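You operate a simulated robot arm through the tools that you are given. There is no shell and no other tool.

The job below is to be done with a simulated robot arm. You get a single attempt, and the scene is never put back.

## Task
Get the sorting table top ready for work. At the end: the raddle cap is set to raised; the brown beam mallet is on the sorting table top; the white raddle tab is on the sorting table top; the blue raddle tab is on the sorting table top; the green raddle tab is on the sorting table top; whatever was shut is shut again. Leave all else as you found it, and nothing knocked over. The raddle cap goes to its stop.

The check looks at the end state, three seconds after you hand in, the way a careful person would. Anything else that was tipped, shoved, dropped, spilled or broken makes it a failure. Lids that push on must go on centred and level and be pressed home; caps that screw on are set level and turned clockwise until they are tight.

## Robot
A 6-joint arm with a two-finger gripper, fixed in place. Base frame: the origin is at the foot of the arm, x ahead of it, y to its left, z up; the work surface is at about z = 0.76. Units: m, rad, N and s.
With the tool pointing down near the work surface it reaches from about 0.3 to 0.68 m from the base axis. Its first joint turns from -1.152 to 1.152 rad. Payload 2.45 kg.
Tool frame: the origin (TCP) lies between the finger pads and is the grasp point; the fingertips stand 0.03 m ahead of it; z points along the fingers, y is the line along which they close. The gripper opens to 0.106 m. The gripper's body begins 0.079 m behind the TCP.
Orientation is that of the tool frame in the base frame, as a unit quaternion [x, y, z, w]. With the fingers straight down and closing along the base's y, the tool's x points along the base's -x, its y along +y and its z along -z.

## Interface
- The arm moves only by the tool send_rows. Its arguments are lists of equal length, an entry for each row: "hand": the closure in counts, from 0 (fully open) to 255 (shut); "travel": the shift along the tool's x, y, z in units of 20 mm (1.0 is 20 mm), a list of three; "rotation": the turn, a rotation vector about the tool's x, y, z in units of 4 degrees (1.0 is 4 degrees), a list of three. In form: {"hand": [hand, ...], "travel": [[x, y, z], ...], "rotation": [[ax, ay, az], ...]}. A call has 1 to 20 rows; each row shifts and turns the commanded pose from where the row before left it, along the tool's axes as they then stand. A call with a number of a shift or a turn outside -1 to 1 is refused whole. A row lasts 0.2 s, in which the tool goes at most 0.05 m and 0.15 rad; a call with a longer step from one row to the next is refused whole, and so is a gripper value outside its range. A pose out of reach is approached as far as the arm can. The call stops where the force on the tool passes 40 N (or 10 N more than at its start, if that is more) or the arm is blocked; 0.2 s more then pass. The fingers move at their own pace (about 0.153 m/s each) and stop on an object; they squeeze with about 28 N. The grip force told is the motor's: it shows also when the fingers shut on nothing. Time passes only in rows, and 0.2 s behind the last, so rows that do not move let the fingers close. The reply holds the time, the measured pose of the TCP, the force on the tool along the base axes, the opening and the grip force, in the units named above and with some noise, with the torque about the TCP (base axes, N m) and any sound that the robot's microphone picked up.
- Cameras (640 x 400 px; columns grow to the right, rows downward): "scene" is fixed at [0.0676, 0.4364, 1.3908]; the picture's right is [-0.53, -0.84, 0.00], its down [-0.58, 0.37, -0.73] and it looks along [0.61, -0.39, -0.69] (base axes); focal length 293 px, centre (320, 200). "wrist" rides on the gripper at [0.076, -0.002, -0.106] in the tool frame; the picture's right is [0.02, 1.00, 0.00], its down [-0.78, 0.02, -0.62] and it looks along [-0.62, 0.01, 0.78] (tool axes); focal length 247 px, centre (320, 200). There is no depth. A picture from a camera that has moved, and an enlarged one, comes with that camera's place and axes in the base frame and with its lens.
- get_image(camera): a new picture of that camera. It takes no simulated time.
- close_up(camera, box): a new picture of the part [left, top, right, bottom] of that camera's present view, enlarged. It takes no simulated time.
- hand_in(): hands the job in; it is judged then, once.

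Places have to be worked out from the pictures, the camera data and where the tool is seen. Open the gripper and draw the arm clear of the work before you hand the job in, unless the task says otherwise.

The tools are called as name(argument=value, ...) on one line, values as JSON. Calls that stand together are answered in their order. send_rows: Moves the arm, as the interface text tells. Its arguments: {"type":"object","properties":{"hand":{"type":"array","items":{"type":"number"}},"travel":{"type":"array","items":{"type":"array","items":{"type":"number"}}},"rotation":{"type":"array","items":{"type":"array","items":{"type":"number"}}}},"required":["hand","travel","rotation"]} The other tools are called the same way: get_image (camera) takes a picture; close_up (camera, box) takes an enlarged picture of a part of a camera's view; hand_in () hands the job in.

At the start:

```text
time: 0.0
ee_pos: [0.4326, 0.1235, 1.0645]
orientation: [0.0, 1.0, 0.0, 0.0]
ft_force: [-0.8, 0.4, -1.0]
moment: [0.0, -0.01, 0.02]
grip_width: 0.1059
gripper_force: 0.0
```

scene: 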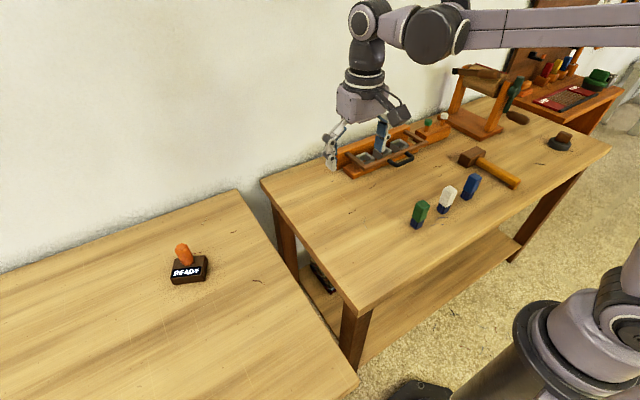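
wrist: 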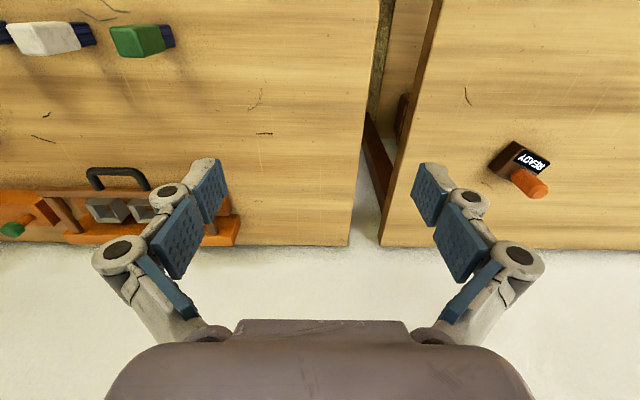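

I'll begin by looking closely at the scene to identify the tables and the objects.

close_up(camera="scene", box=[320, 80, 480, 180])

close_up(camera="scene", box=[400, 130, 600, 255])

close_up(camera="scene", box=[440, 30, 640, 155])

close_up(camera="scene", box=[110, 210, 270, 310])

close_up(camera="wrist", box=[0, 0, 320, 250])

```text
4.00 times, centred on (400, 130) of scene
camera zoom: at [0.0676, 0.4364, 1.3908], right [-0.53, -0.84, 0.0], down [-0.58, 0.37, -0.73], along [0.61, -0.39, -0.69], focal length 1171 px, centre (0, 480)
```

zoom: 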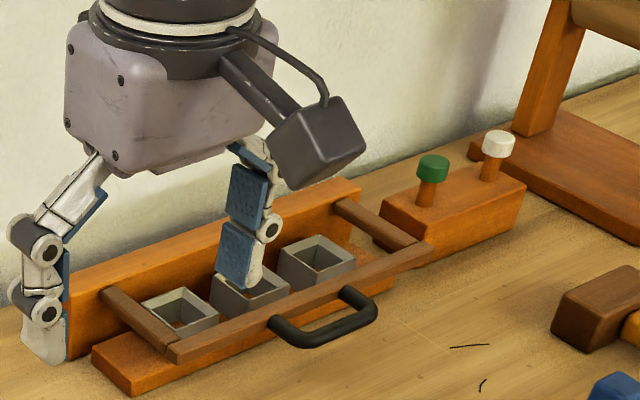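

```text
3.20 times, centred on (500, 192) of scene
camera zoom: at [0.0676, 0.4364, 1.3908], right [-0.53, -0.84, 0.0], down [-0.58, 0.37, -0.73], along [0.61, -0.39, -0.69], focal length 937 px, centre (-256, 224)
```

zoom: 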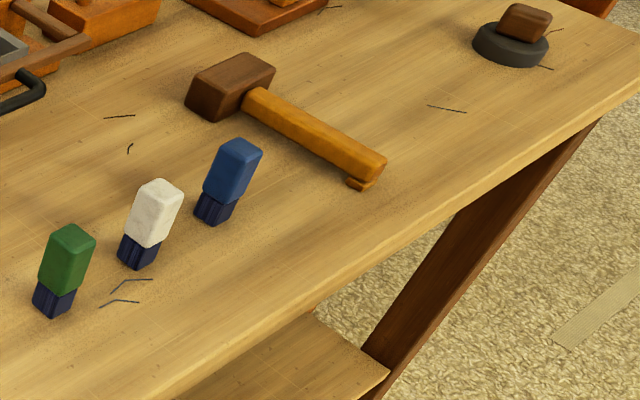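

```text
3.20 times, centred on (540, 92) of scene
camera zoom: at [0.0676, 0.4364, 1.3908], right [-0.53, -0.84, 0.0], down [-0.58, 0.37, -0.73], along [0.61, -0.39, -0.69], focal length 937 px, centre (-384, 544)
```

zoom: 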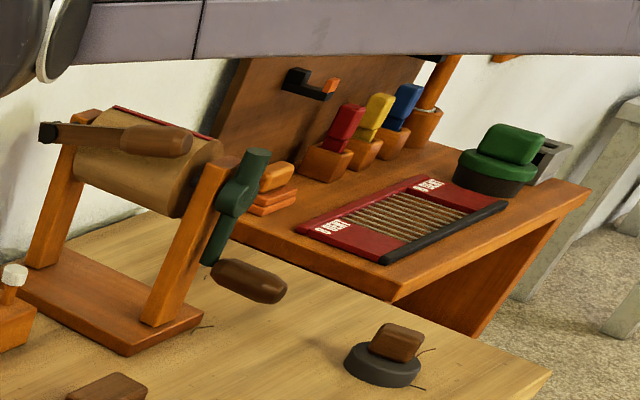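

```text
4.00 times, centred on (190, 260) of scene
camera zoom: at [0.0676, 0.4364, 1.3908], right [-0.53, -0.84, 0.0], down [-0.58, 0.37, -0.73], along [0.61, -0.39, -0.69], focal length 1171 px, centre (840, -40)
```

zoom: 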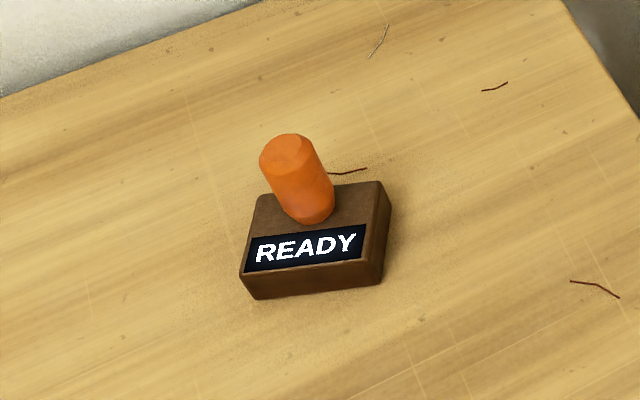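

```text
1.60 times, centred on (160, 125) of wrist
camera zoom: at [0.3551, 0.1211, 1.1728], right [-0.02, 1.0, 0.0], down [0.78, 0.02, 0.62], along [0.62, 0.01, -0.78], focal length 395 px, centre (576, 320)
```

zoom: 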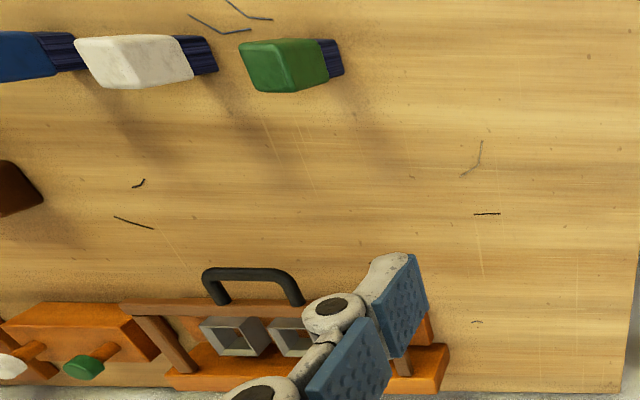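

The scene shows a left table holding only the READY block, and a right table holding the tabs, mallet and raddle device. I'll look at the remaining details, including under the table and the device.

close_up(camera="scene", box=[280, 240, 440, 340])

close_up(camera="scene", box=[330, 120, 410, 170])

close_up(camera="wrist", box=[0, 150, 240, 260])

close_up(camera="scene", box=[340, 340, 500, 400])

```text
4.00 times, centred on (360, 290) of scene
camera zoom: at [0.0676, 0.4364, 1.3908], right [-0.53, -0.84, 0.0], down [-0.58, 0.37, -0.73], along [0.61, -0.39, -0.69], focal length 1171 px, centre (160, -160)
```

zoom: 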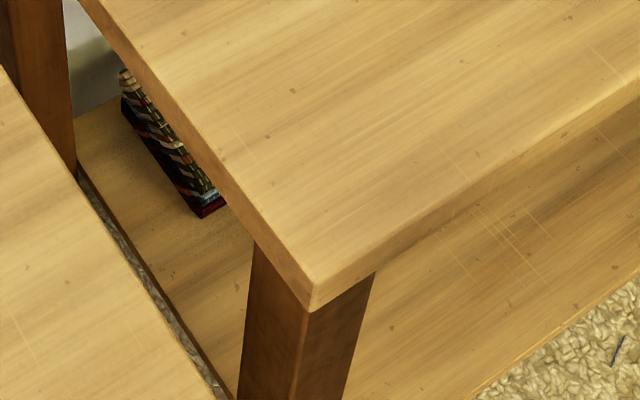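

```text
8.00 times, centred on (370, 145) of scene
camera zoom: at [0.0676, 0.4364, 1.3908], right [-0.53, -0.84, 0.0], down [-0.58, 0.37, -0.73], along [0.61, -0.39, -0.69], focal length 2342 px, centre (-80, 640)
```

zoom: 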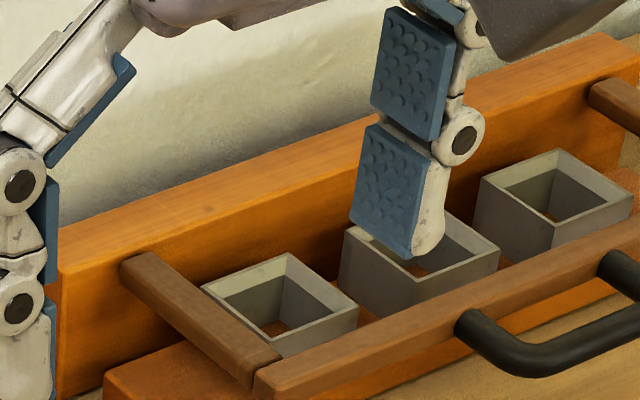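

```text
2.67 times, centred on (120, 205) of wrist
camera zoom: at [0.3551, 0.1211, 1.1728], right [-0.02, 1.0, 0.0], down [0.78, 0.02, 0.62], along [0.62, 0.01, -0.78], focal length 659 px, centre (853, 187)
```

zoom: 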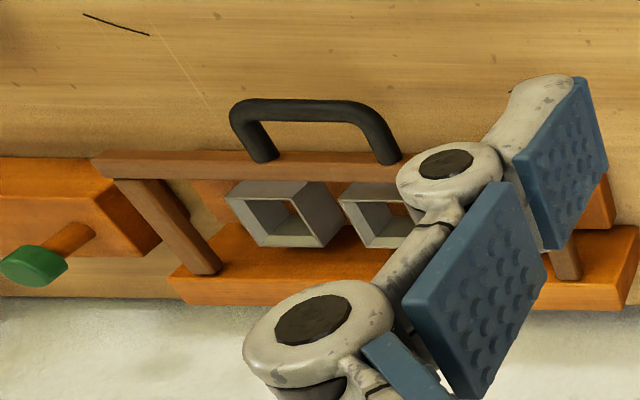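

```text
4.00 times, centred on (420, 370) of scene
camera zoom: at [0.0676, 0.4364, 1.3908], right [-0.53, -0.84, 0.0], down [-0.58, 0.37, -0.73], along [0.61, -0.39, -0.69], focal length 1171 px, centre (-80, -480)
```

zoom: 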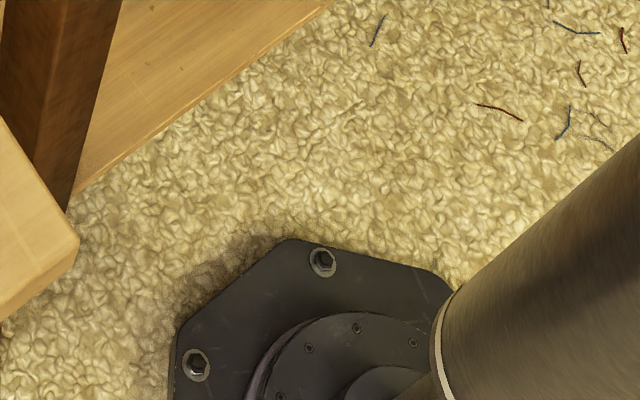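

The tables sit at about z=0.76, with the left tabletop starting near y≈0.275. I'll move the wrist camera over to see the raddle device from closer up.

send_rows(hand=[0, 0, 0, 0, 0, 0, 0, 0, 0, 0, 0, 0, 0, 0, 0, 0, 0, 0], travel=[[0, -1, 0.2], [0, -1, 0.2], [0, -1, 0.2], [0, -1, 0.2], [0, -1, 0.2], [0, -1, 0.2], [0, -1, 0.2], [0, -1, 0.2], [0, -1, 0.2], [0, -1, 0.2], [0, -1, 0.2], [0, -1, 0.2], [0, -1, 0.2], [0, -1, 0.2], [0, -1, 0.2], [0, -1, 0], [0, -1, 0], [0, -1, 0]], rotation=[[0, 0, 0], [0, 0, 0], [0, 0, 0], [0, 0, 0], [0, 0, 0], [0, 0, 0], [0, 0, 0], [0, 0, 0], [0, 0, 0], [0, 0, 0], [0, 0, 0], [0, 0, 0], [0, 0, 0], [0, 0, 0], [0, 0, 0], [0, 0, 0], [0, 0, 0], [0, 0, 0]])

get_image(camera="wrist")

get_image(camera="scene")

```text
time: 3.8
ee_pos: [0.4335, -0.2376, 1.0045]
orientation: [0.0, 1.0, 0.0, 0.0]
ft_force: [1.4, 0.4, 1.1]
moment: [0.01, -0.02, -0.02]
grip_width: 0.1061
gripper_force: 0.1
```

```text
taken
camera wrist: at [0.355, -0.2393, 1.1119], right [-0.02, 1.0, 0.0], down [0.78, 0.02, 0.62], along [0.62, 0.01, -0.78], focal length 247 px, centre (320, 200)
```

wrist: 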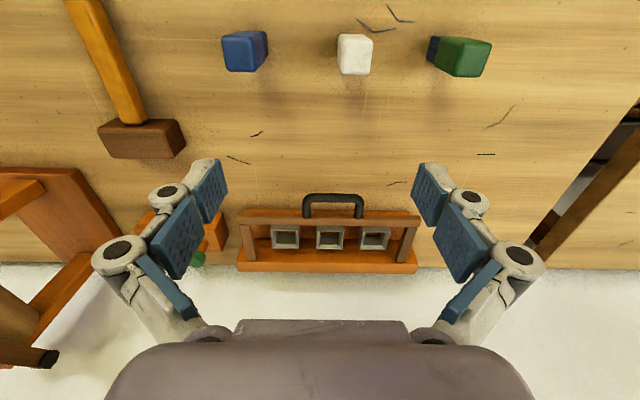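

```text
taken
```

scene: 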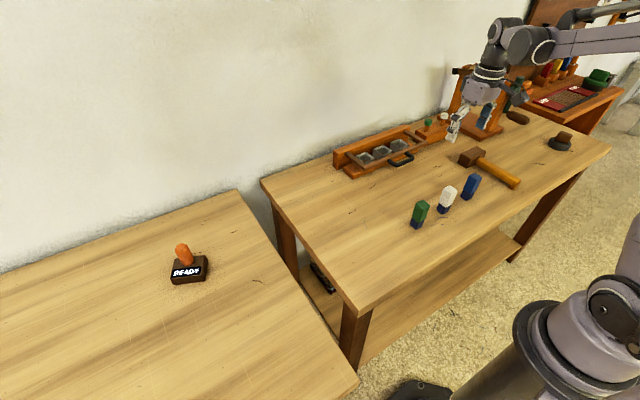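

close_up(camera="scene", box=[320, 110, 480, 200])

close_up(camera="wrist", box=[200, 170, 440, 290])

close_up(camera="wrist", box=[200, 0, 520, 200])

close_up(camera="wrist", box=[0, 0, 240, 200])

```text
4.00 times, centred on (400, 155) of scene
camera zoom: at [0.0676, 0.4364, 1.3908], right [-0.53, -0.84, 0.0], down [-0.58, 0.37, -0.73], along [0.61, -0.39, -0.69], focal length 1171 px, centre (0, 380)
```

zoom: 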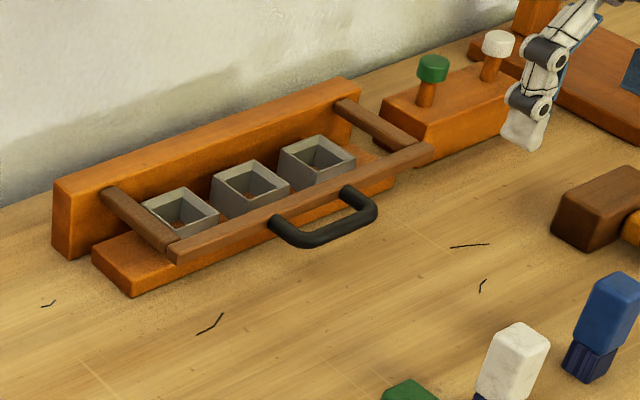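

```text
2.67 times, centred on (320, 230) of wrist
camera zoom: at [0.355, -0.2393, 1.1119], right [-0.02, 1.0, 0.0], down [0.78, 0.02, 0.62], along [0.62, 0.01, -0.78], focal length 659 px, centre (320, 120)
```

zoom: 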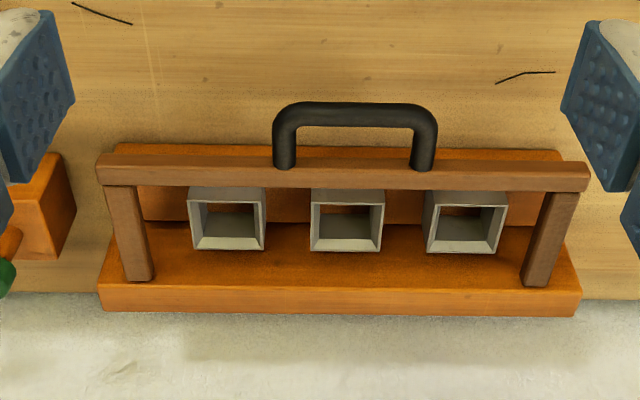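

```text
2.00 times, centred on (360, 100) of wrist
camera zoom: at [0.355, -0.2393, 1.1119], right [-0.02, 1.0, 0.0], down [0.78, 0.02, 0.62], along [0.62, 0.01, -0.78], focal length 494 px, centre (240, 400)
```

zoom: 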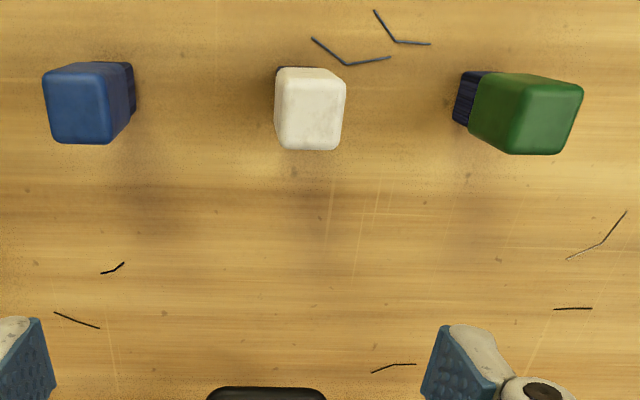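

```text
2.00 times, centred on (120, 100) of wrist
camera zoom: at [0.355, -0.2393, 1.1119], right [-0.02, 1.0, 0.0], down [0.78, 0.02, 0.62], along [0.62, 0.01, -0.78], focal length 494 px, centre (720, 400)
```

zoom: 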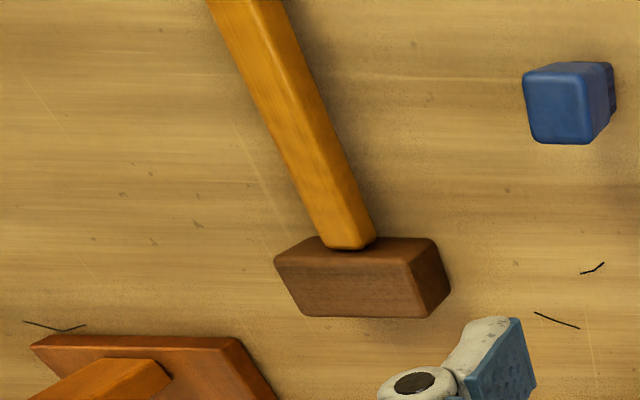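

From two views the tabs are about 80 mm tall and stand near x≈0.395 (green y≈-0.093, white y≈-0.207, blue y≈-0.325). The cap's handle bar is at about (0.576, -0.215, 0.823), with the hinge behind it. I'll hover over the green tab to refine its position.

send_rows(hand=[0, 0, 0, 0, 0, 0, 0, 60, 60], travel=[[0.247, 0.904, 0.25], [0.247, 0.904, 0.25], [0.247, 0.904, 0.25], [0.247, 0.904, 0.25], [0.247, 0.904, 0.25], [0.247, 0.904, 0.25], [0.247, 0.904, 0.25], [0.247, 0.904, 0.25], [0, 0, 0]], rotation=[[0, 0, 0], [0, 0, 0], [0, 0, 0], [0, 0, 0], [0, 0, 0], [0, 0, 0], [0, 0, 0], [0, 0, 0], [0, 0, 0]])

get_image(camera="wrist")

close_up(camera="wrist", box=[220, 70, 420, 195])

```text
time: 5.8
ee_pos: [0.3938, -0.0928, 0.9641]
orientation: [0.0, 1.0, 0.0, 0.0]
ft_force: [0.2, -0.2, -0.2]
moment: [0.04, -0.01, 0.0]
grip_width: 0.0809
gripper_force: 0.1
```

```text
taken
camera wrist: at [0.317, -0.093, 1.0718], right [-0.02, 1.0, 0.0], down [0.78, 0.02, 0.62], along [0.62, 0.01, -0.78], focal length 247 px, centre (320, 200)
```

wrist: 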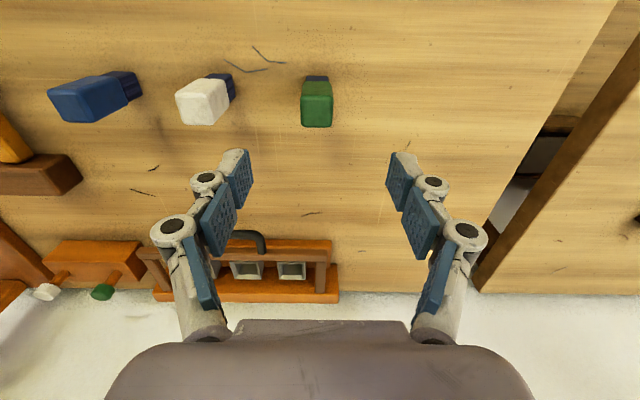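

```text
3.20 times, centred on (320, 132) of wrist
camera zoom: at [0.317, -0.093, 1.0718], right [-0.02, 1.0, 0.0], down [0.78, 0.02, 0.62], along [0.62, 0.01, -0.78], focal length 790 px, centre (320, 416)
```

zoom: 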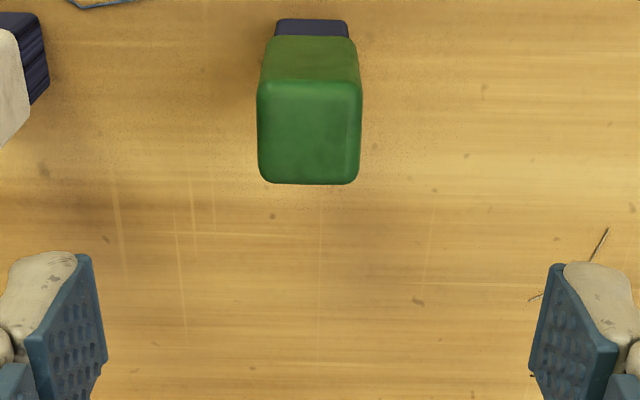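

The green tab's top face is a 30 mm square, aligned with the axes and centred near (0.396, -0.095). I'll descend with the gripper straddling it and close.

send_rows(hand=[60, 60, 60, 60, 60, 60, 60, 60, 60, 60], travel=[[-0.1, -0.125, 0.9], [0, 0, 0.9], [0, 0, 0.9], [0, 0, 0.9], [0, 0, 0.9], [0, 0, 0.9], [0, 0, 0.8], [0, 0, 0.8], [0, 0, 0.6], [0, 0, 0]], rotation=[[0, 0, 0], [0, 0, 0], [0, 0, 0], [0, 0, 0], [0, 0, 0], [0, 0, 0], [0, 0, 0], [0, 0, 0], [0, 0, 0], [0, 0, 0]])

get_image(camera="wrist")

close_up(camera="scene", box=[360, 130, 520, 250])

```text
time: 8.0
ee_pos: [0.3959, -0.0954, 0.8113]
orientation: [0.0, 1.0, 0.0, 0.0]
ft_force: [-0.2, 0.1, 0.7]
moment: [0.02, 0.02, -0.01]
grip_width: 0.0812
gripper_force: 0.0
```

```text
taken
camera wrist: at [0.3177, -0.0971, 0.9197], right [-0.02, 1.0, 0.0], down [0.78, 0.02, 0.62], along [0.62, 0.01, -0.78], focal length 247 px, centre (320, 200)
```

wrist: 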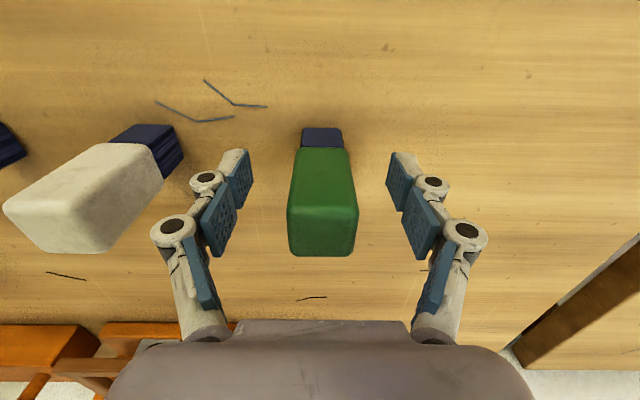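

```text
3.33 times, centred on (440, 190) of scene
camera zoom: at [0.0676, 0.4364, 1.3908], right [-0.53, -0.84, 0.0], down [-0.58, 0.37, -0.73], along [0.61, -0.39, -0.69], focal length 976 px, centre (-80, 233)
```

zoom: 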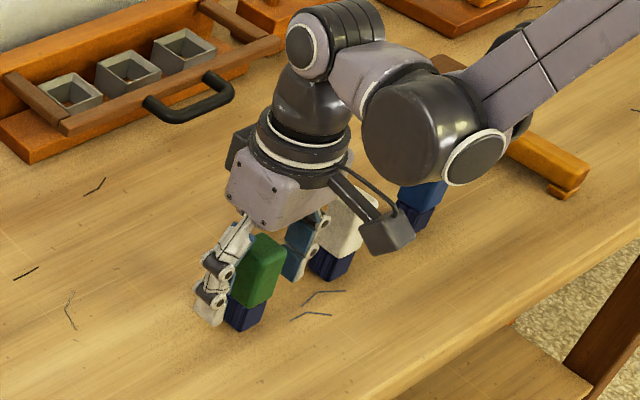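

The tab sits centred between the fingers, with its top at about z≈0.84. Closing the gripper.

send_rows(hand=[255, 255, 255, 255], travel=[[0, 0, 0], [0, 0, 0], [0, 0, 0], [0, 0, 0]], rotation=[[0, 0, 0], [0, 0, 0], [0, 0, 0], [0, 0, 0]])

```text
time: 9.0
ee_pos: [0.3944, -0.0959, 0.8125]
orientation: [0.0, 1.0, 0.0, 0.0]
ft_force: [1.0, 0.5, -0.2]
moment: [0.02, -0.01, -0.02]
grip_width: 0.0283
gripper_force: 27.8
```

The green tab is gripped at 28 mm width. I'll lift it and carry it over toward the left table.

send_rows(hand=[255, 255, 255, 255, 255, 255, 255, 255, 255, 255, 255, 255, 255, 255, 255, 255, 255, 255, 255, 255], travel=[[0, 0, -0.5], [0, 0, -1], [0, 0, -1], [0, 0, -1], [-0.226, 0.97, -0.5], [-0.226, 0.97, -0.5], [-0.226, 0.97, -0.5], [-0.226, 0.97, -0.5], [-0.226, 0.97, -0.5], [-0.226, 0.97, -0.5], [-0.226, 0.97, 0], [-0.226, 0.97, 0], [-0.226, 0.97, 0], [-0.226, 0.97, 0], [-0.226, 0.97, 0], [-0.226, 0.97, 0], [-0.226, 0.97, 0], [-0.226, 0.97, 0], [-0.226, 0.97, 0], [-0.226, 0.97, 0]], rotation=[[0, 0, 0], [0, 0, 0], [0, 0, 0], [0, 0, 0], [0, 0, 0], [0, 0, 0], [0, 0, 0], [0, 0, 0], [0, 0, 0], [0, 0, 0], [0, 0, 0], [0, 0, 0], [0, 0, 0], [0, 0, 0], [0, 0, 0], [0, 0, 0], [0, 0, 0], [0, 0, 0], [0, 0, 0], [0, 0, 0]])

get_image(camera="wrist")

get_image(camera="scene")

```text
time: 13.2
ee_pos: [0.4678, 0.2144, 0.9418]
orientation: [-0.001, 1.0, -0.001, 0.0]
ft_force: [0.4, -0.5, -0.3]
moment: [-0.04, -0.01, 0.0]
grip_width: 0.0287
gripper_force: 28.4
```

```text
taken
camera wrist: at [0.3909, 0.2123, 1.0501], right [-0.02, 1.0, 0.0], down [0.78, 0.02, 0.62], along [0.62, 0.01, -0.78], focal length 247 px, centre (320, 200)
```

wrist: 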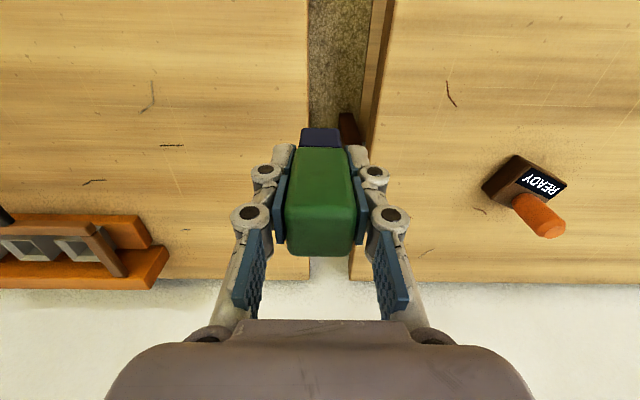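

```text
taken
```

scene: 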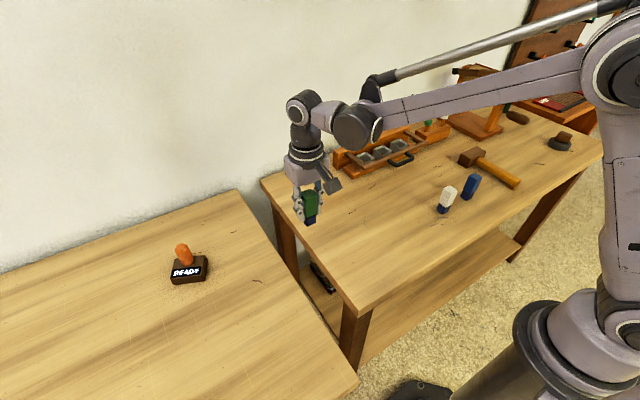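

Green is over the gap. The marks on the left tabletop triangulate to the same 0.76 height, so I'll carry the tab to about (0.50, 0.35) and lower it to just above the surface.

send_rows(hand=[255, 255, 255, 255, 255, 255, 255, 255, 255, 255, 255, 255, 255, 255, 255, 255], travel=[[-0.23, 0.969, 0], [-0.23, 0.969, 0], [-0.23, 0.969, 0], [-0.23, 0.969, 0], [-0.23, 0.969, 0], [-0.23, 0.969, 0], [-0.23, 0.969, 0], [0, 0, 0], [0, 0, 0.9], [0, 0, 0.9], [0, 0, 0.9], [0, 0, 0.9], [0, 0, 0.9], [0, 0, 0.9], [0, 0, 0.6], [0, 0, 0]], rotation=[[0, 0, 0], [0, 0, 0], [0, 0, 0], [0, 0, 0], [0, 0, 0], [0, 0, 0], [0, 0, 0], [0, 0, 0], [0, 0, 0], [0, 0, 0], [0, 0, 0], [0, 0, 0], [0, 0, 0], [0, 0, 0], [0, 0, 0], [0, 0, 0]])

close_up(camera="scene", box=[150, 180, 350, 305])

```text
time: 16.6
ee_pos: [0.4982, 0.3513, 0.8216]
orientation: [0.0, 1.0, 0.0, 0.0]
ft_force: [-0.6, -0.9, -0.8]
moment: [0.02, 0.01, 0.02]
grip_width: 0.0285
gripper_force: 27.9
```

```text
3.20 times, centred on (250, 242) of scene
camera zoom: at [0.0676, 0.4364, 1.3908], right [-0.53, -0.84, 0.0], down [-0.58, 0.37, -0.73], along [0.61, -0.39, -0.69], focal length 937 px, centre (544, 64)
```

zoom: 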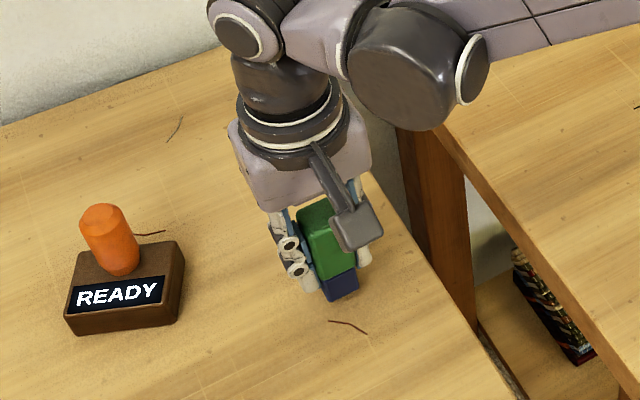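

The tab should be about 9 mm above the surface. I'll lower it slowly and watch the force.

send_rows(hand=[255, 255, 255, 255, 255], travel=[[0, 0, 0.1], [0, 0, 0.1], [0, 0, 0.1], [0, 0, 0.08], [0, 0, 0]], rotation=[[0, 0, 0], [0, 0, 0], [0, 0, 0], [0, 0, 0], [0, 0, 0]])

```text
time: 17.8
ee_pos: [0.4975, 0.3505, 0.816]
orientation: [0.001, 1.0, 0.0, 0.0]
ft_force: [0.7, -0.8, -0.2]
moment: [0.0, -0.02, 0.02]
grip_width: 0.0284
gripper_force: 27.7
```

No contact yet. Continuing in 1 mm steps.

send_rows(hand=[255, 255, 255, 255], travel=[[0, 0, 0.05], [0, 0, 0.05], [0, 0, 0.05], [0, 0, 0]], rotation=[[0, 0, 0], [0, 0, 0], [0, 0, 0], [0, 0, 0]])

```text
time: 18.8
ee_pos: [0.4978, 0.3509, 0.8128]
orientation: [0.0, 1.0, -0.001, -0.001]
ft_force: [0.3, 0.3, -1.0]
moment: [-0.01, 0.01, 0.0]
grip_width: 0.0284
gripper_force: 27.8
```

send_rows(hand=[255, 255, 255], travel=[[0, 0, 0.05], [0, 0, 0.05], [0, 0, 0]], rotation=[[0, 0, 0], [0, 0, 0], [0, 0, 0]])

close_up(camera="wrist", box=[240, 90, 400, 190])

close_up(camera="scene", box=[210, 225, 290, 285])

```text
time: 19.6
ee_pos: [0.4984, 0.3495, 0.8111]
orientation: [0.0, 1.0, 0.001, 0.0]
ft_force: [-0.9, 5.2, 27.2]
moment: [0.19, 0.02, 0.02]
grip_width: 0.0285
gripper_force: 27.9
```

```text
4.00 times, centred on (320, 140) of wrist
camera zoom: at [0.4211, 0.3494, 0.9185], right [-0.02, 1.0, 0.0], down [0.78, 0.02, 0.62], along [0.62, 0.01, -0.78], focal length 988 px, centre (320, 440)
```

zoom: 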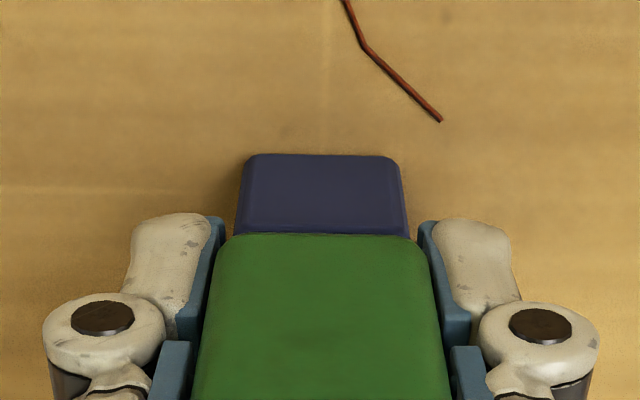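

```text
6.67 times, centred on (250, 255) of scene
camera zoom: at [0.0672, 0.4362, 1.3909], right [-0.53, -0.84, 0.0], down [-0.58, 0.37, -0.73], along [0.61, -0.39, -0.69], focal length 1952 px, centre (787, -167)
```

zoom: 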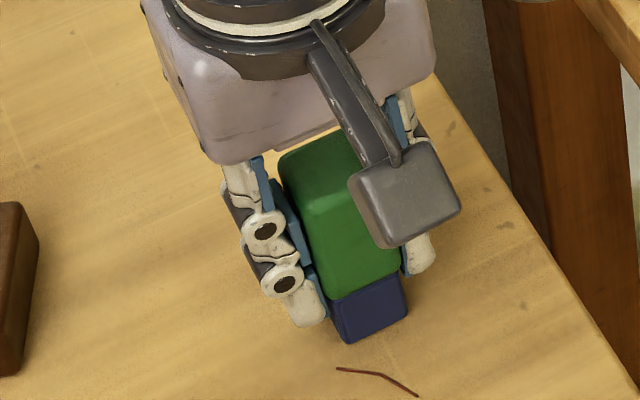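

Contact at z≈0.811, with 27 N. I'll relieve the pressure a hair, then open the gripper.

send_rows(hand=[255, 255], travel=[[0, 0, -0.05], [0, 0, 0]], rotation=[[0, 0, 0], [0, 0, 0]])

```text
time: 20.2
ee_pos: [0.4989, 0.3495, 0.8101]
orientation: [0.0, 1.0, 0.002, 0.0]
ft_force: [-1.5, 7.6, 16.3]
moment: [0.2, 0.02, 0.01]
grip_width: 0.0285
gripper_force: 28.4
```

send_rows(hand=[255, 255], travel=[[0, 0, -0.04], [0, 0, 0]], rotation=[[0, 0, 0], [0, 0, 0]])

```text
time: 20.8
ee_pos: [0.4994, 0.3501, 0.8111]
orientation: [0.001, 1.0, -0.001, 0.001]
ft_force: [0.4, -0.2, -0.4]
moment: [0.03, 0.01, 0.0]
grip_width: 0.0282
gripper_force: 28.0
```

The force is back to zero with the tab just at the surface. I'll open the fingers and hold still first.

send_rows(hand=[200, 120, 60, 60, 60], travel=[[0, 0, 0], [0, 0, 0], [0, 0, 0], [0, 0, 0], [0, 0, 0]], rotation=[[0, 0, 0], [0, 0, 0], [0, 0, 0], [0, 0, 0], [0, 0, 0]])

close_up(camera="wrist", box=[220, 90, 420, 270])

```text
time: 22.0
ee_pos: [0.4995, 0.3492, 0.8112]
orientation: [-0.001, 1.0, 0.0, 0.0]
ft_force: [-0.7, 0.2, 0.5]
moment: [0.0, 0.01, -0.01]
grip_width: 0.0813
gripper_force: 0.0
```

```text
2.22 times, centred on (320, 180) of wrist
camera zoom: at [0.4222, 0.3492, 0.9192], right [-0.02, 1.0, 0.0], down [0.78, 0.02, 0.62], along [0.62, 0.01, -0.78], focal length 549 px, centre (320, 244)
```

zoom: 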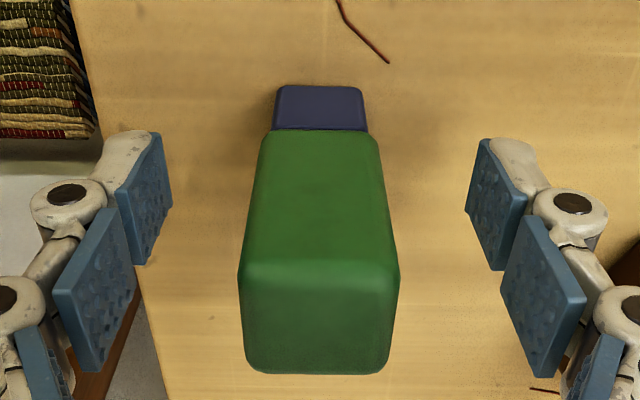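

Green stands upright on the left table. Now I'll lift clear and head back to the white tab.

send_rows(hand=[60, 60, 60, 60, 60, 60, 60, 60, 60, 60, 60, 60, 60, 60, 60, 60, 60, 60, 60, 60], travel=[[0, 0, -1], [0, 0, -1], [0, 0, -1], [0, 0, -1], [0, 0, -1], [0.185, -0.993, -0.2], [0.185, -0.993, -0.2], [0.185, -0.993, -0.2], [0.185, -0.993, -0.2], [0.185, -0.993, -0.2], [0.185, -0.993, -0.2], [0.185, -0.993, -0.2], [0.185, -0.993, -0.2], [0.185, -0.993, -0.2], [0.185, -0.993, -0.2], [0.185, -0.993, -0.2], [0.185, -0.993, -0.2], [0.185, -0.993, 0], [0.185, -0.993, 0], [0.185, -0.993, 0]], rotation=[[0, 0, 0], [0, 0, 0], [0, 0, 0], [0, 0, 0], [0, 0, 0], [0, 0, 0], [0, 0, 0], [0, 0, 0], [0, 0, 0], [0, 0, 0], [0, 0, 0], [0, 0, 0], [0, 0, 0], [0, 0, 0], [0, 0, 0], [0, 0, 0], [0, 0, 0], [0, 0, 0], [0, 0, 0], [0, 0, 0]])

send_rows(hand=[60, 60, 60, 60, 60, 60, 60, 60, 60, 60, 60, 60, 60, 60], travel=[[0.185, -0.993, 0], [0.185, -0.993, 0], [0.185, -0.993, 0], [0.185, -0.993, 0], [0.185, -0.993, 0], [0.185, -0.993, 0], [0.185, -0.993, 0], [0.185, -0.993, 0], [0.185, -0.993, 0], [0.185, -0.993, 0], [0.185, -0.993, 0], [0.185, -0.993, 0], [0.185, -0.993, 0], [0, 0, 0]], rotation=[[0, 0, 0], [0, 0, 0], [0, 0, 0], [0, 0, 0], [0, 0, 0], [0, 0, 0], [0, 0, 0], [0, 0, 0], [0, 0, 0], [0, 0, 0], [0, 0, 0], [0, 0, 0], [0, 0, 0], [0, 0, 0]])

get_image(camera="wrist")

close_up(camera="wrist", box=[220, 70, 420, 195])

get_image(camera="scene")

```text
time: 26.2
ee_pos: [0.4419, 0.054, 0.9614]
orientation: [0.0, 1.0, 0.0, 0.0]
ft_force: [0.8, -0.4, -0.5]
moment: [0.02, -0.02, -0.03]
grip_width: 0.0812
gripper_force: 0.0
```

```text
time: 29.2
ee_pos: [0.3933, -0.2063, 0.9576]
orientation: [0.0, 1.0, 0.0, 0.001]
ft_force: [0.7, 0.6, -0.3]
moment: [0.01, -0.03, 0.02]
grip_width: 0.0811
gripper_force: 0.0
```

```text
taken
camera wrist: at [0.3167, -0.207, 1.0663], right [-0.02, 1.0, 0.0], down [0.78, 0.02, 0.62], along [0.62, 0.01, -0.78], focal length 247 px, centre (320, 200)
```

wrist: 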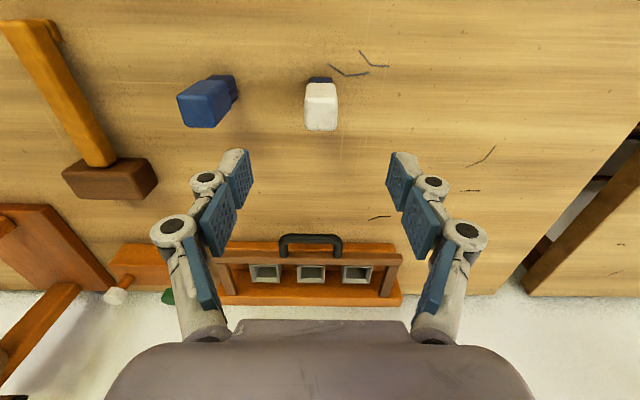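

```text
3.20 times, centred on (320, 132) of wrist
camera zoom: at [0.3167, -0.207, 1.0663], right [-0.02, 1.0, 0.0], down [0.78, 0.02, 0.62], along [0.62, 0.01, -0.78], focal length 790 px, centre (320, 416)
```

zoom: 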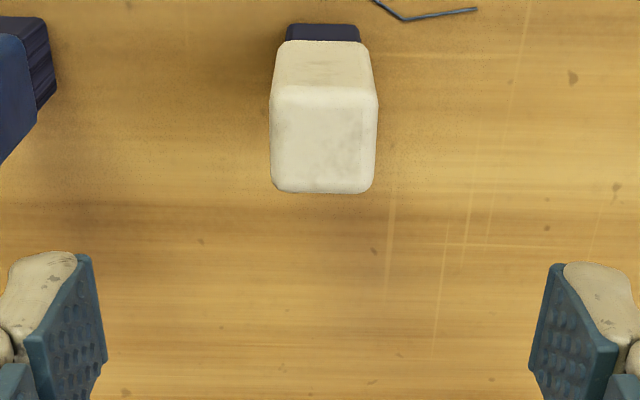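

```text
taken
```

scene: 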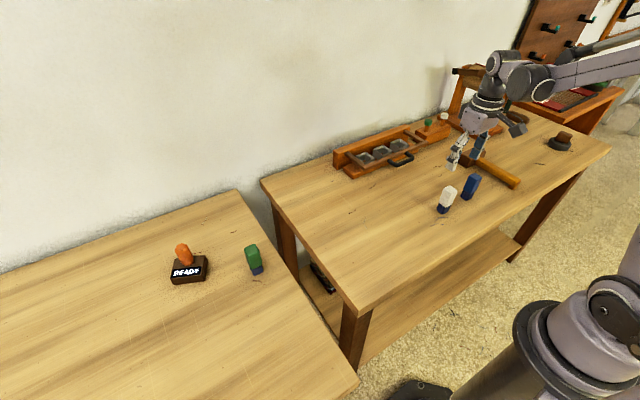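

White's top centre is at about (0.394, -0.2055), almost exactly under the tool. I'll descend to the same grasp height and close.

send_rows(hand=[60, 60, 60, 60, 60, 60, 60, 60, 60, 60, 255, 255, 255, 255], travel=[[-0.05, 0.04, 0.9], [0, 0, 0.9], [0, 0, 0.9], [0, 0, 0.9], [0, 0, 0.9], [0, 0, 0.9], [0, 0, 0.8], [0, 0, 0.8], [0, 0, 0.3], [0, 0, 0], [0, 0, 0], [0, 0, 0], [0, 0, 0], [0, 0, 0]], rotation=[[0, 0, 0], [0, 0, 0], [0, 0, 0], [0, 0, 0], [0, 0, 0], [0, 0, 0], [0, 0, 0], [0, 0, 0], [0, 0, 0], [0, 0, 0], [0, 0, 0], [0, 0, 0], [0, 0, 0], [0, 0, 0]])

get_image(camera="wrist")

```text
time: 32.2
ee_pos: [0.3968, -0.2045, 0.813]
orientation: [0.001, 1.0, 0.0, 0.0]
ft_force: [0.0, 0.3, -0.2]
moment: [-0.02, 0.01, -0.03]
grip_width: 0.0286
gripper_force: 28.3
```

```text
taken
camera wrist: at [0.3203, -0.2057, 0.9213], right [-0.02, 1.0, 0.0], down [0.78, 0.02, 0.62], along [0.62, 0.01, -0.78], focal length 247 px, centre (320, 200)
```

wrist: 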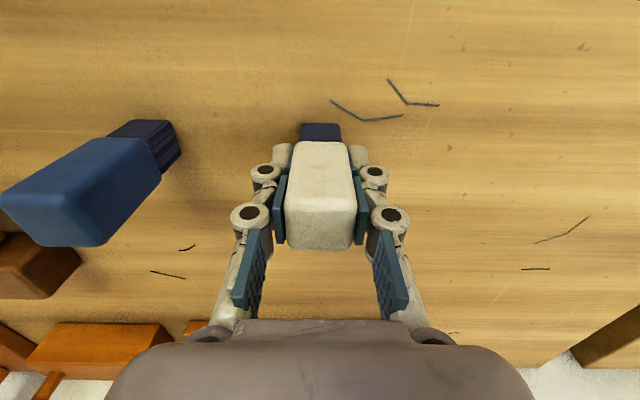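

White is gripped. Lifting and carrying it toward (0.42, 0.35).

send_rows(hand=[255, 255, 255, 255, 255, 255, 255, 255, 255, 255, 255, 255, 255, 255, 255, 255, 255, 255, 255, 255], travel=[[0, 0, -0.5], [0, 0, -1], [0, 0, -1], [0, 0, -1], [-0.0455, 0.99, -0.5], [-0.0455, 0.99, -0.5], [-0.0455, 0.99, -0.5], [-0.0455, 0.99, -0.5], [-0.0455, 0.99, -0.5], [-0.0455, 0.99, -0.5], [-0.0455, 0.99, 0], [-0.0455, 0.99, 0], [-0.0455, 0.99, 0], [-0.0455, 0.99, 0], [-0.0455, 0.99, 0], [-0.0455, 0.99, 0], [-0.0455, 0.99, 0], [-0.0455, 0.99, 0], [-0.0455, 0.99, 0], [-0.0455, 0.99, 0]], rotation=[[0, 0, 0], [0, 0, 0], [0, 0, 0], [0, 0, 0], [0, 0, 0], [0, 0, 0], [0, 0, 0], [0, 0, 0], [0, 0, 0], [0, 0, 0], [0, 0, 0], [0, 0, 0], [0, 0, 0], [0, 0, 0], [0, 0, 0], [0, 0, 0], [0, 0, 0], [0, 0, 0], [0, 0, 0], [0, 0, 0]])

send_rows(hand=[255, 255, 255, 255, 255, 255, 255, 255, 255, 255, 255, 255, 255], travel=[[-0.0455, 0.99, 0], [-0.0455, 0.99, 0], [-0.0455, 0.99, 0], [-0.0455, 0.99, 0], [-0.0455, 0.99, 0], [-0.0455, 0.99, 0], [-0.0455, 0.99, 0], [-0.0455, 0.99, 0], [-0.0455, 0.99, 0], [-0.0455, 0.99, 0], [-0.0455, 0.99, 0], [-0.0455, 0.99, 0], [0, 0, 0]], rotation=[[0, 0, 0], [0, 0, 0], [0, 0, 0], [0, 0, 0], [0, 0, 0], [0, 0, 0], [0, 0, 0], [0, 0, 0], [0, 0, 0], [0, 0, 0], [0, 0, 0], [0, 0, 0], [0, 0, 0]])

get_image(camera="wrist")

```text
time: 36.4
ee_pos: [0.4091, 0.1102, 0.9424]
orientation: [0.0, 1.0, 0.0, 0.0]
ft_force: [0.5, -0.2, -0.5]
moment: [0.0, -0.02, 0.02]
grip_width: 0.0284
gripper_force: 28.7
```

```text
time: 39.2
ee_pos: [0.4228, 0.3508, 0.9444]
orientation: [0.0, 1.0, 0.0, 0.0]
ft_force: [0.6, -0.1, -1.2]
moment: [0.0, 0.03, 0.04]
grip_width: 0.0284
gripper_force: 28.3
```

```text
taken
camera wrist: at [0.345, 0.3504, 1.052], right [-0.02, 1.0, 0.0], down [0.78, 0.02, 0.62], along [0.62, 0.01, -0.78], focal length 247 px, centre (320, 200)
```

wrist: 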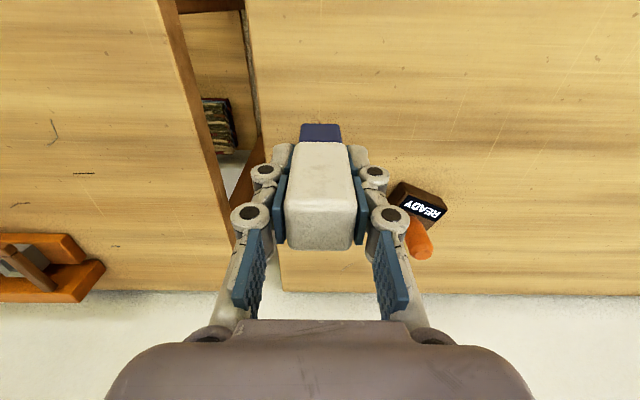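

Positioned above (0.42, 0.35). Now lowering white, fast at first and then gently to the same height as the grasp.

send_rows(hand=[255, 255, 255, 255, 255, 255, 255, 255, 255, 255, 255, 255, 255, 255], travel=[[0, 0, 0.9], [0, 0, 0.9], [0, 0, 0.9], [0, 0, 0.9], [0, 0, 0.9], [0, 0, 0.9], [0, 0, 0.6], [0, 0, 0.2], [0, 0, 0.1], [0, 0, 0.05], [0, 0, 0.05], [0, 0, 0.03], [0, 0, 0], [0, 0, 0]], rotation=[[0, 0, 0], [0, 0, 0], [0, 0, 0], [0, 0, 0], [0, 0, 0], [0, 0, 0], [0, 0, 0], [0, 0, 0], [0, 0, 0], [0, 0, 0], [0, 0, 0], [0, 0, 0], [0, 0, 0], [0, 0, 0]])

```text
time: 42.2
ee_pos: [0.4222, 0.3488, 0.8153]
orientation: [0.0, 1.0, 0.0, 0.0]
ft_force: [-0.8, 0.1, -0.3]
moment: [0.01, 0.01, 0.01]
grip_width: 0.0281
gripper_force: 27.6
```

send_rows(hand=[255, 255, 255, 255], travel=[[0, 0, 0.05], [0, 0, 0.05], [0, 0, 0], [0, 0, 0]], rotation=[[0, 0, 0], [0, 0, 0], [0, 0, 0], [0, 0, 0]])

```text
time: 43.2
ee_pos: [0.4231, 0.349, 0.8141]
orientation: [0.0, 1.0, 0.0, 0.0]
ft_force: [-0.9, 0.5, -0.2]
moment: [-0.02, -0.01, -0.01]
grip_width: 0.0287
gripper_force: 27.9
```

Still no contact, so I'll keep going in tiny steps.

send_rows(hand=[255, 255, 255], travel=[[0, 0, 0.04], [0, 0, 0], [0, 0, 0]], rotation=[[0, 0, 0], [0, 0, 0], [0, 0, 0]])

```text
time: 44.0
ee_pos: [0.4227, 0.3505, 0.8146]
orientation: [0.0, 1.0, 0.0, 0.0]
ft_force: [0.4, -0.8, 8.2]
moment: [-0.04, 0.02, 0.0]
grip_width: 0.0286
gripper_force: 28.1
```

Light contact (8 N). I'll ease up slightly and release.

send_rows(hand=[255, 255, 200, 120, 60, 60, 60], travel=[[0, 0, -0.025], [0, 0, 0], [0, 0, 0], [0, 0, 0], [0, 0, 0], [0, 0, 0], [0, 0, 0]], rotation=[[0, 0, 0], [0, 0, 0], [0, 0, 0], [0, 0, 0], [0, 0, 0], [0, 0, 0], [0, 0, 0]])

get_image(camera="wrist")

```text
time: 45.6
ee_pos: [0.4223, 0.3489, 0.8137]
orientation: [0.001, 1.0, 0.0, 0.0]
ft_force: [-0.1, -0.5, -0.3]
moment: [0.03, 0.01, -0.01]
grip_width: 0.081
gripper_force: 0.0
```

```text
taken
camera wrist: at [0.3451, 0.3478, 0.9214], right [-0.02, 1.0, 0.0], down [0.78, 0.02, 0.62], along [0.62, 0.01, -0.78], focal length 247 px, centre (320, 200)
```

wrist: 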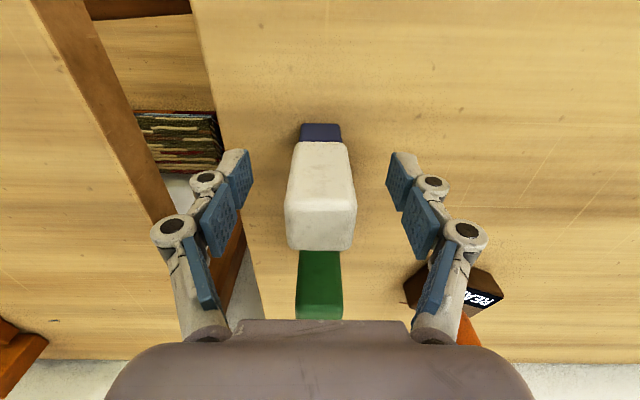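

White stands upright. Now lifting and moving to the blue tab near (0.394, -0.315).

send_rows(hand=[60, 60, 60, 60, 60, 60, 60, 60, 60, 60, 60, 60, 60, 60, 60, 60, 60, 60, 60, 60], travel=[[0, 0, -1], [0, 0, -1], [0, 0, -1], [0, 0, -1], [0, 0, -1], [0.042, -0.9765, -0.2], [0.042, -0.9765, -0.2], [0.042, -0.9765, -0.2], [0.042, -0.9765, -0.2], [0.042, -0.9765, -0.2], [0.042, -0.9765, -0.2], [0.042, -0.9765, -0.2], [0.042, -0.9765, -0.2], [0.042, -0.9765, -0.2], [0.042, -0.9765, -0.2], [0.042, -0.9765, 0], [0.042, -0.9765, 0], [0.042, -0.9765, 0], [0.042, -0.9765, 0], [0.042, -0.9765, 0]], rotation=[[0, 0, 0], [0, 0, 0], [0, 0, 0], [0, 0, 0], [0, 0, 0], [0, 0, 0], [0, 0, 0], [0, 0, 0], [0, 0, 0], [0, 0, 0], [0, 0, 0], [0, 0, 0], [0, 0, 0], [0, 0, 0], [0, 0, 0], [0, 0, 0], [0, 0, 0], [0, 0, 0], [0, 0, 0], [0, 0, 0]])

send_rows(hand=[60, 60, 60, 60, 60, 60, 60, 60, 60, 60, 60, 60, 60, 60, 60, 60, 60, 60, 60, 60], travel=[[0.042, -0.9765, 0], [0.042, -0.9765, 0], [0.042, -0.9765, 0], [0.042, -0.9765, 0], [0.042, -0.9765, 0], [0.042, -0.9765, 0], [0.042, -0.9765, 0], [0.042, -0.9765, 0], [0.042, -0.9765, 0], [0.042, -0.9765, 0], [0.042, -0.9765, 0], [0.042, -0.9765, 0], [0.042, -0.9765, 0], [0.042, -0.9765, 0], [0.042, -0.9765, 0], [0.042, -0.9765, 0], [0.042, -0.9765, 0], [0.042, -0.9765, 0], [0.042, -0.9765, 0], [0, 0, 0]], rotation=[[0, 0, 0], [0, 0, 0], [0, 0, 0], [0, 0, 0], [0, 0, 0], [0, 0, 0], [0, 0, 0], [0, 0, 0], [0, 0, 0], [0, 0, 0], [0, 0, 0], [0, 0, 0], [0, 0, 0], [0, 0, 0], [0, 0, 0], [0, 0, 0], [0, 0, 0], [0, 0, 0], [0, 0, 0], [0, 0, 0]])

get_image(camera="wrist")

close_up(camera="wrist", box=[220, 70, 420, 195])

get_image(camera="scene")

```text
time: 49.8
ee_pos: [0.4076, 0.0557, 0.9519]
orientation: [0.0, 1.0, 0.0, 0.0]
ft_force: [-0.7, 0.5, -0.3]
moment: [-0.01, -0.05, 0.0]
grip_width: 0.0811
gripper_force: 0.1
```

```text
time: 54.0
ee_pos: [0.3955, -0.3164, 0.9519]
orientation: [0.0, 1.0, 0.0, 0.0]
ft_force: [-0.5, -0.4, -0.8]
moment: [0.04, -0.01, 0.0]
grip_width: 0.081
gripper_force: 0.1
```

```text
taken
camera wrist: at [0.3179, -0.3169, 1.0601], right [-0.02, 1.0, 0.0], down [0.78, 0.02, 0.62], along [0.62, 0.01, -0.78], focal length 247 px, centre (320, 200)
```

wrist: 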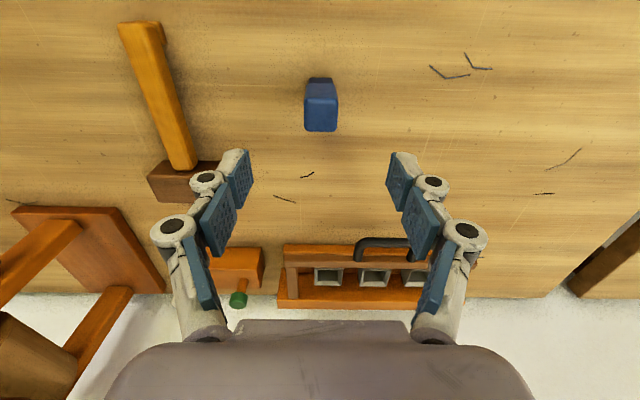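

```text
3.20 times, centred on (320, 132) of wrist
camera zoom: at [0.3179, -0.3169, 1.0601], right [-0.02, 1.0, 0.0], down [0.78, 0.02, 0.62], along [0.62, 0.01, -0.78], focal length 790 px, centre (320, 416)
```

zoom: 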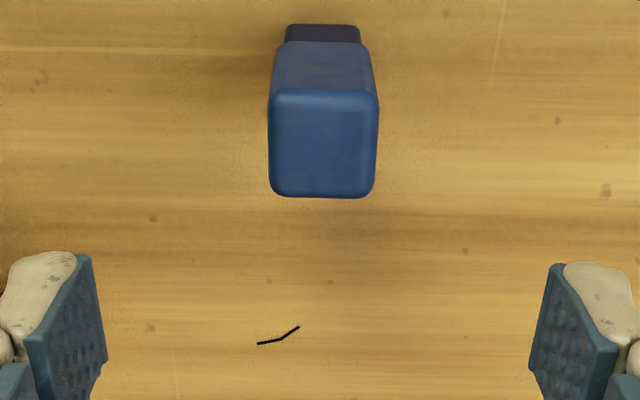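

```text
taken
```

scene: 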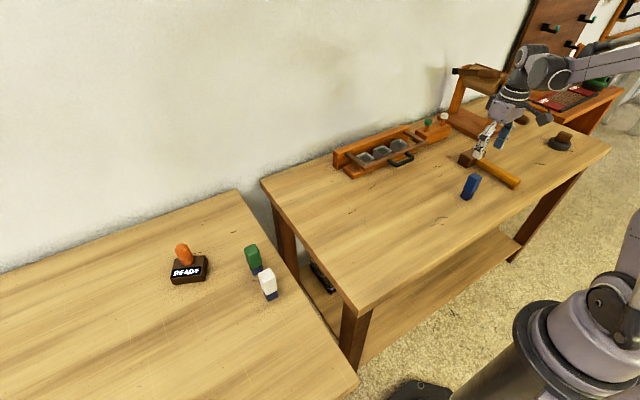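

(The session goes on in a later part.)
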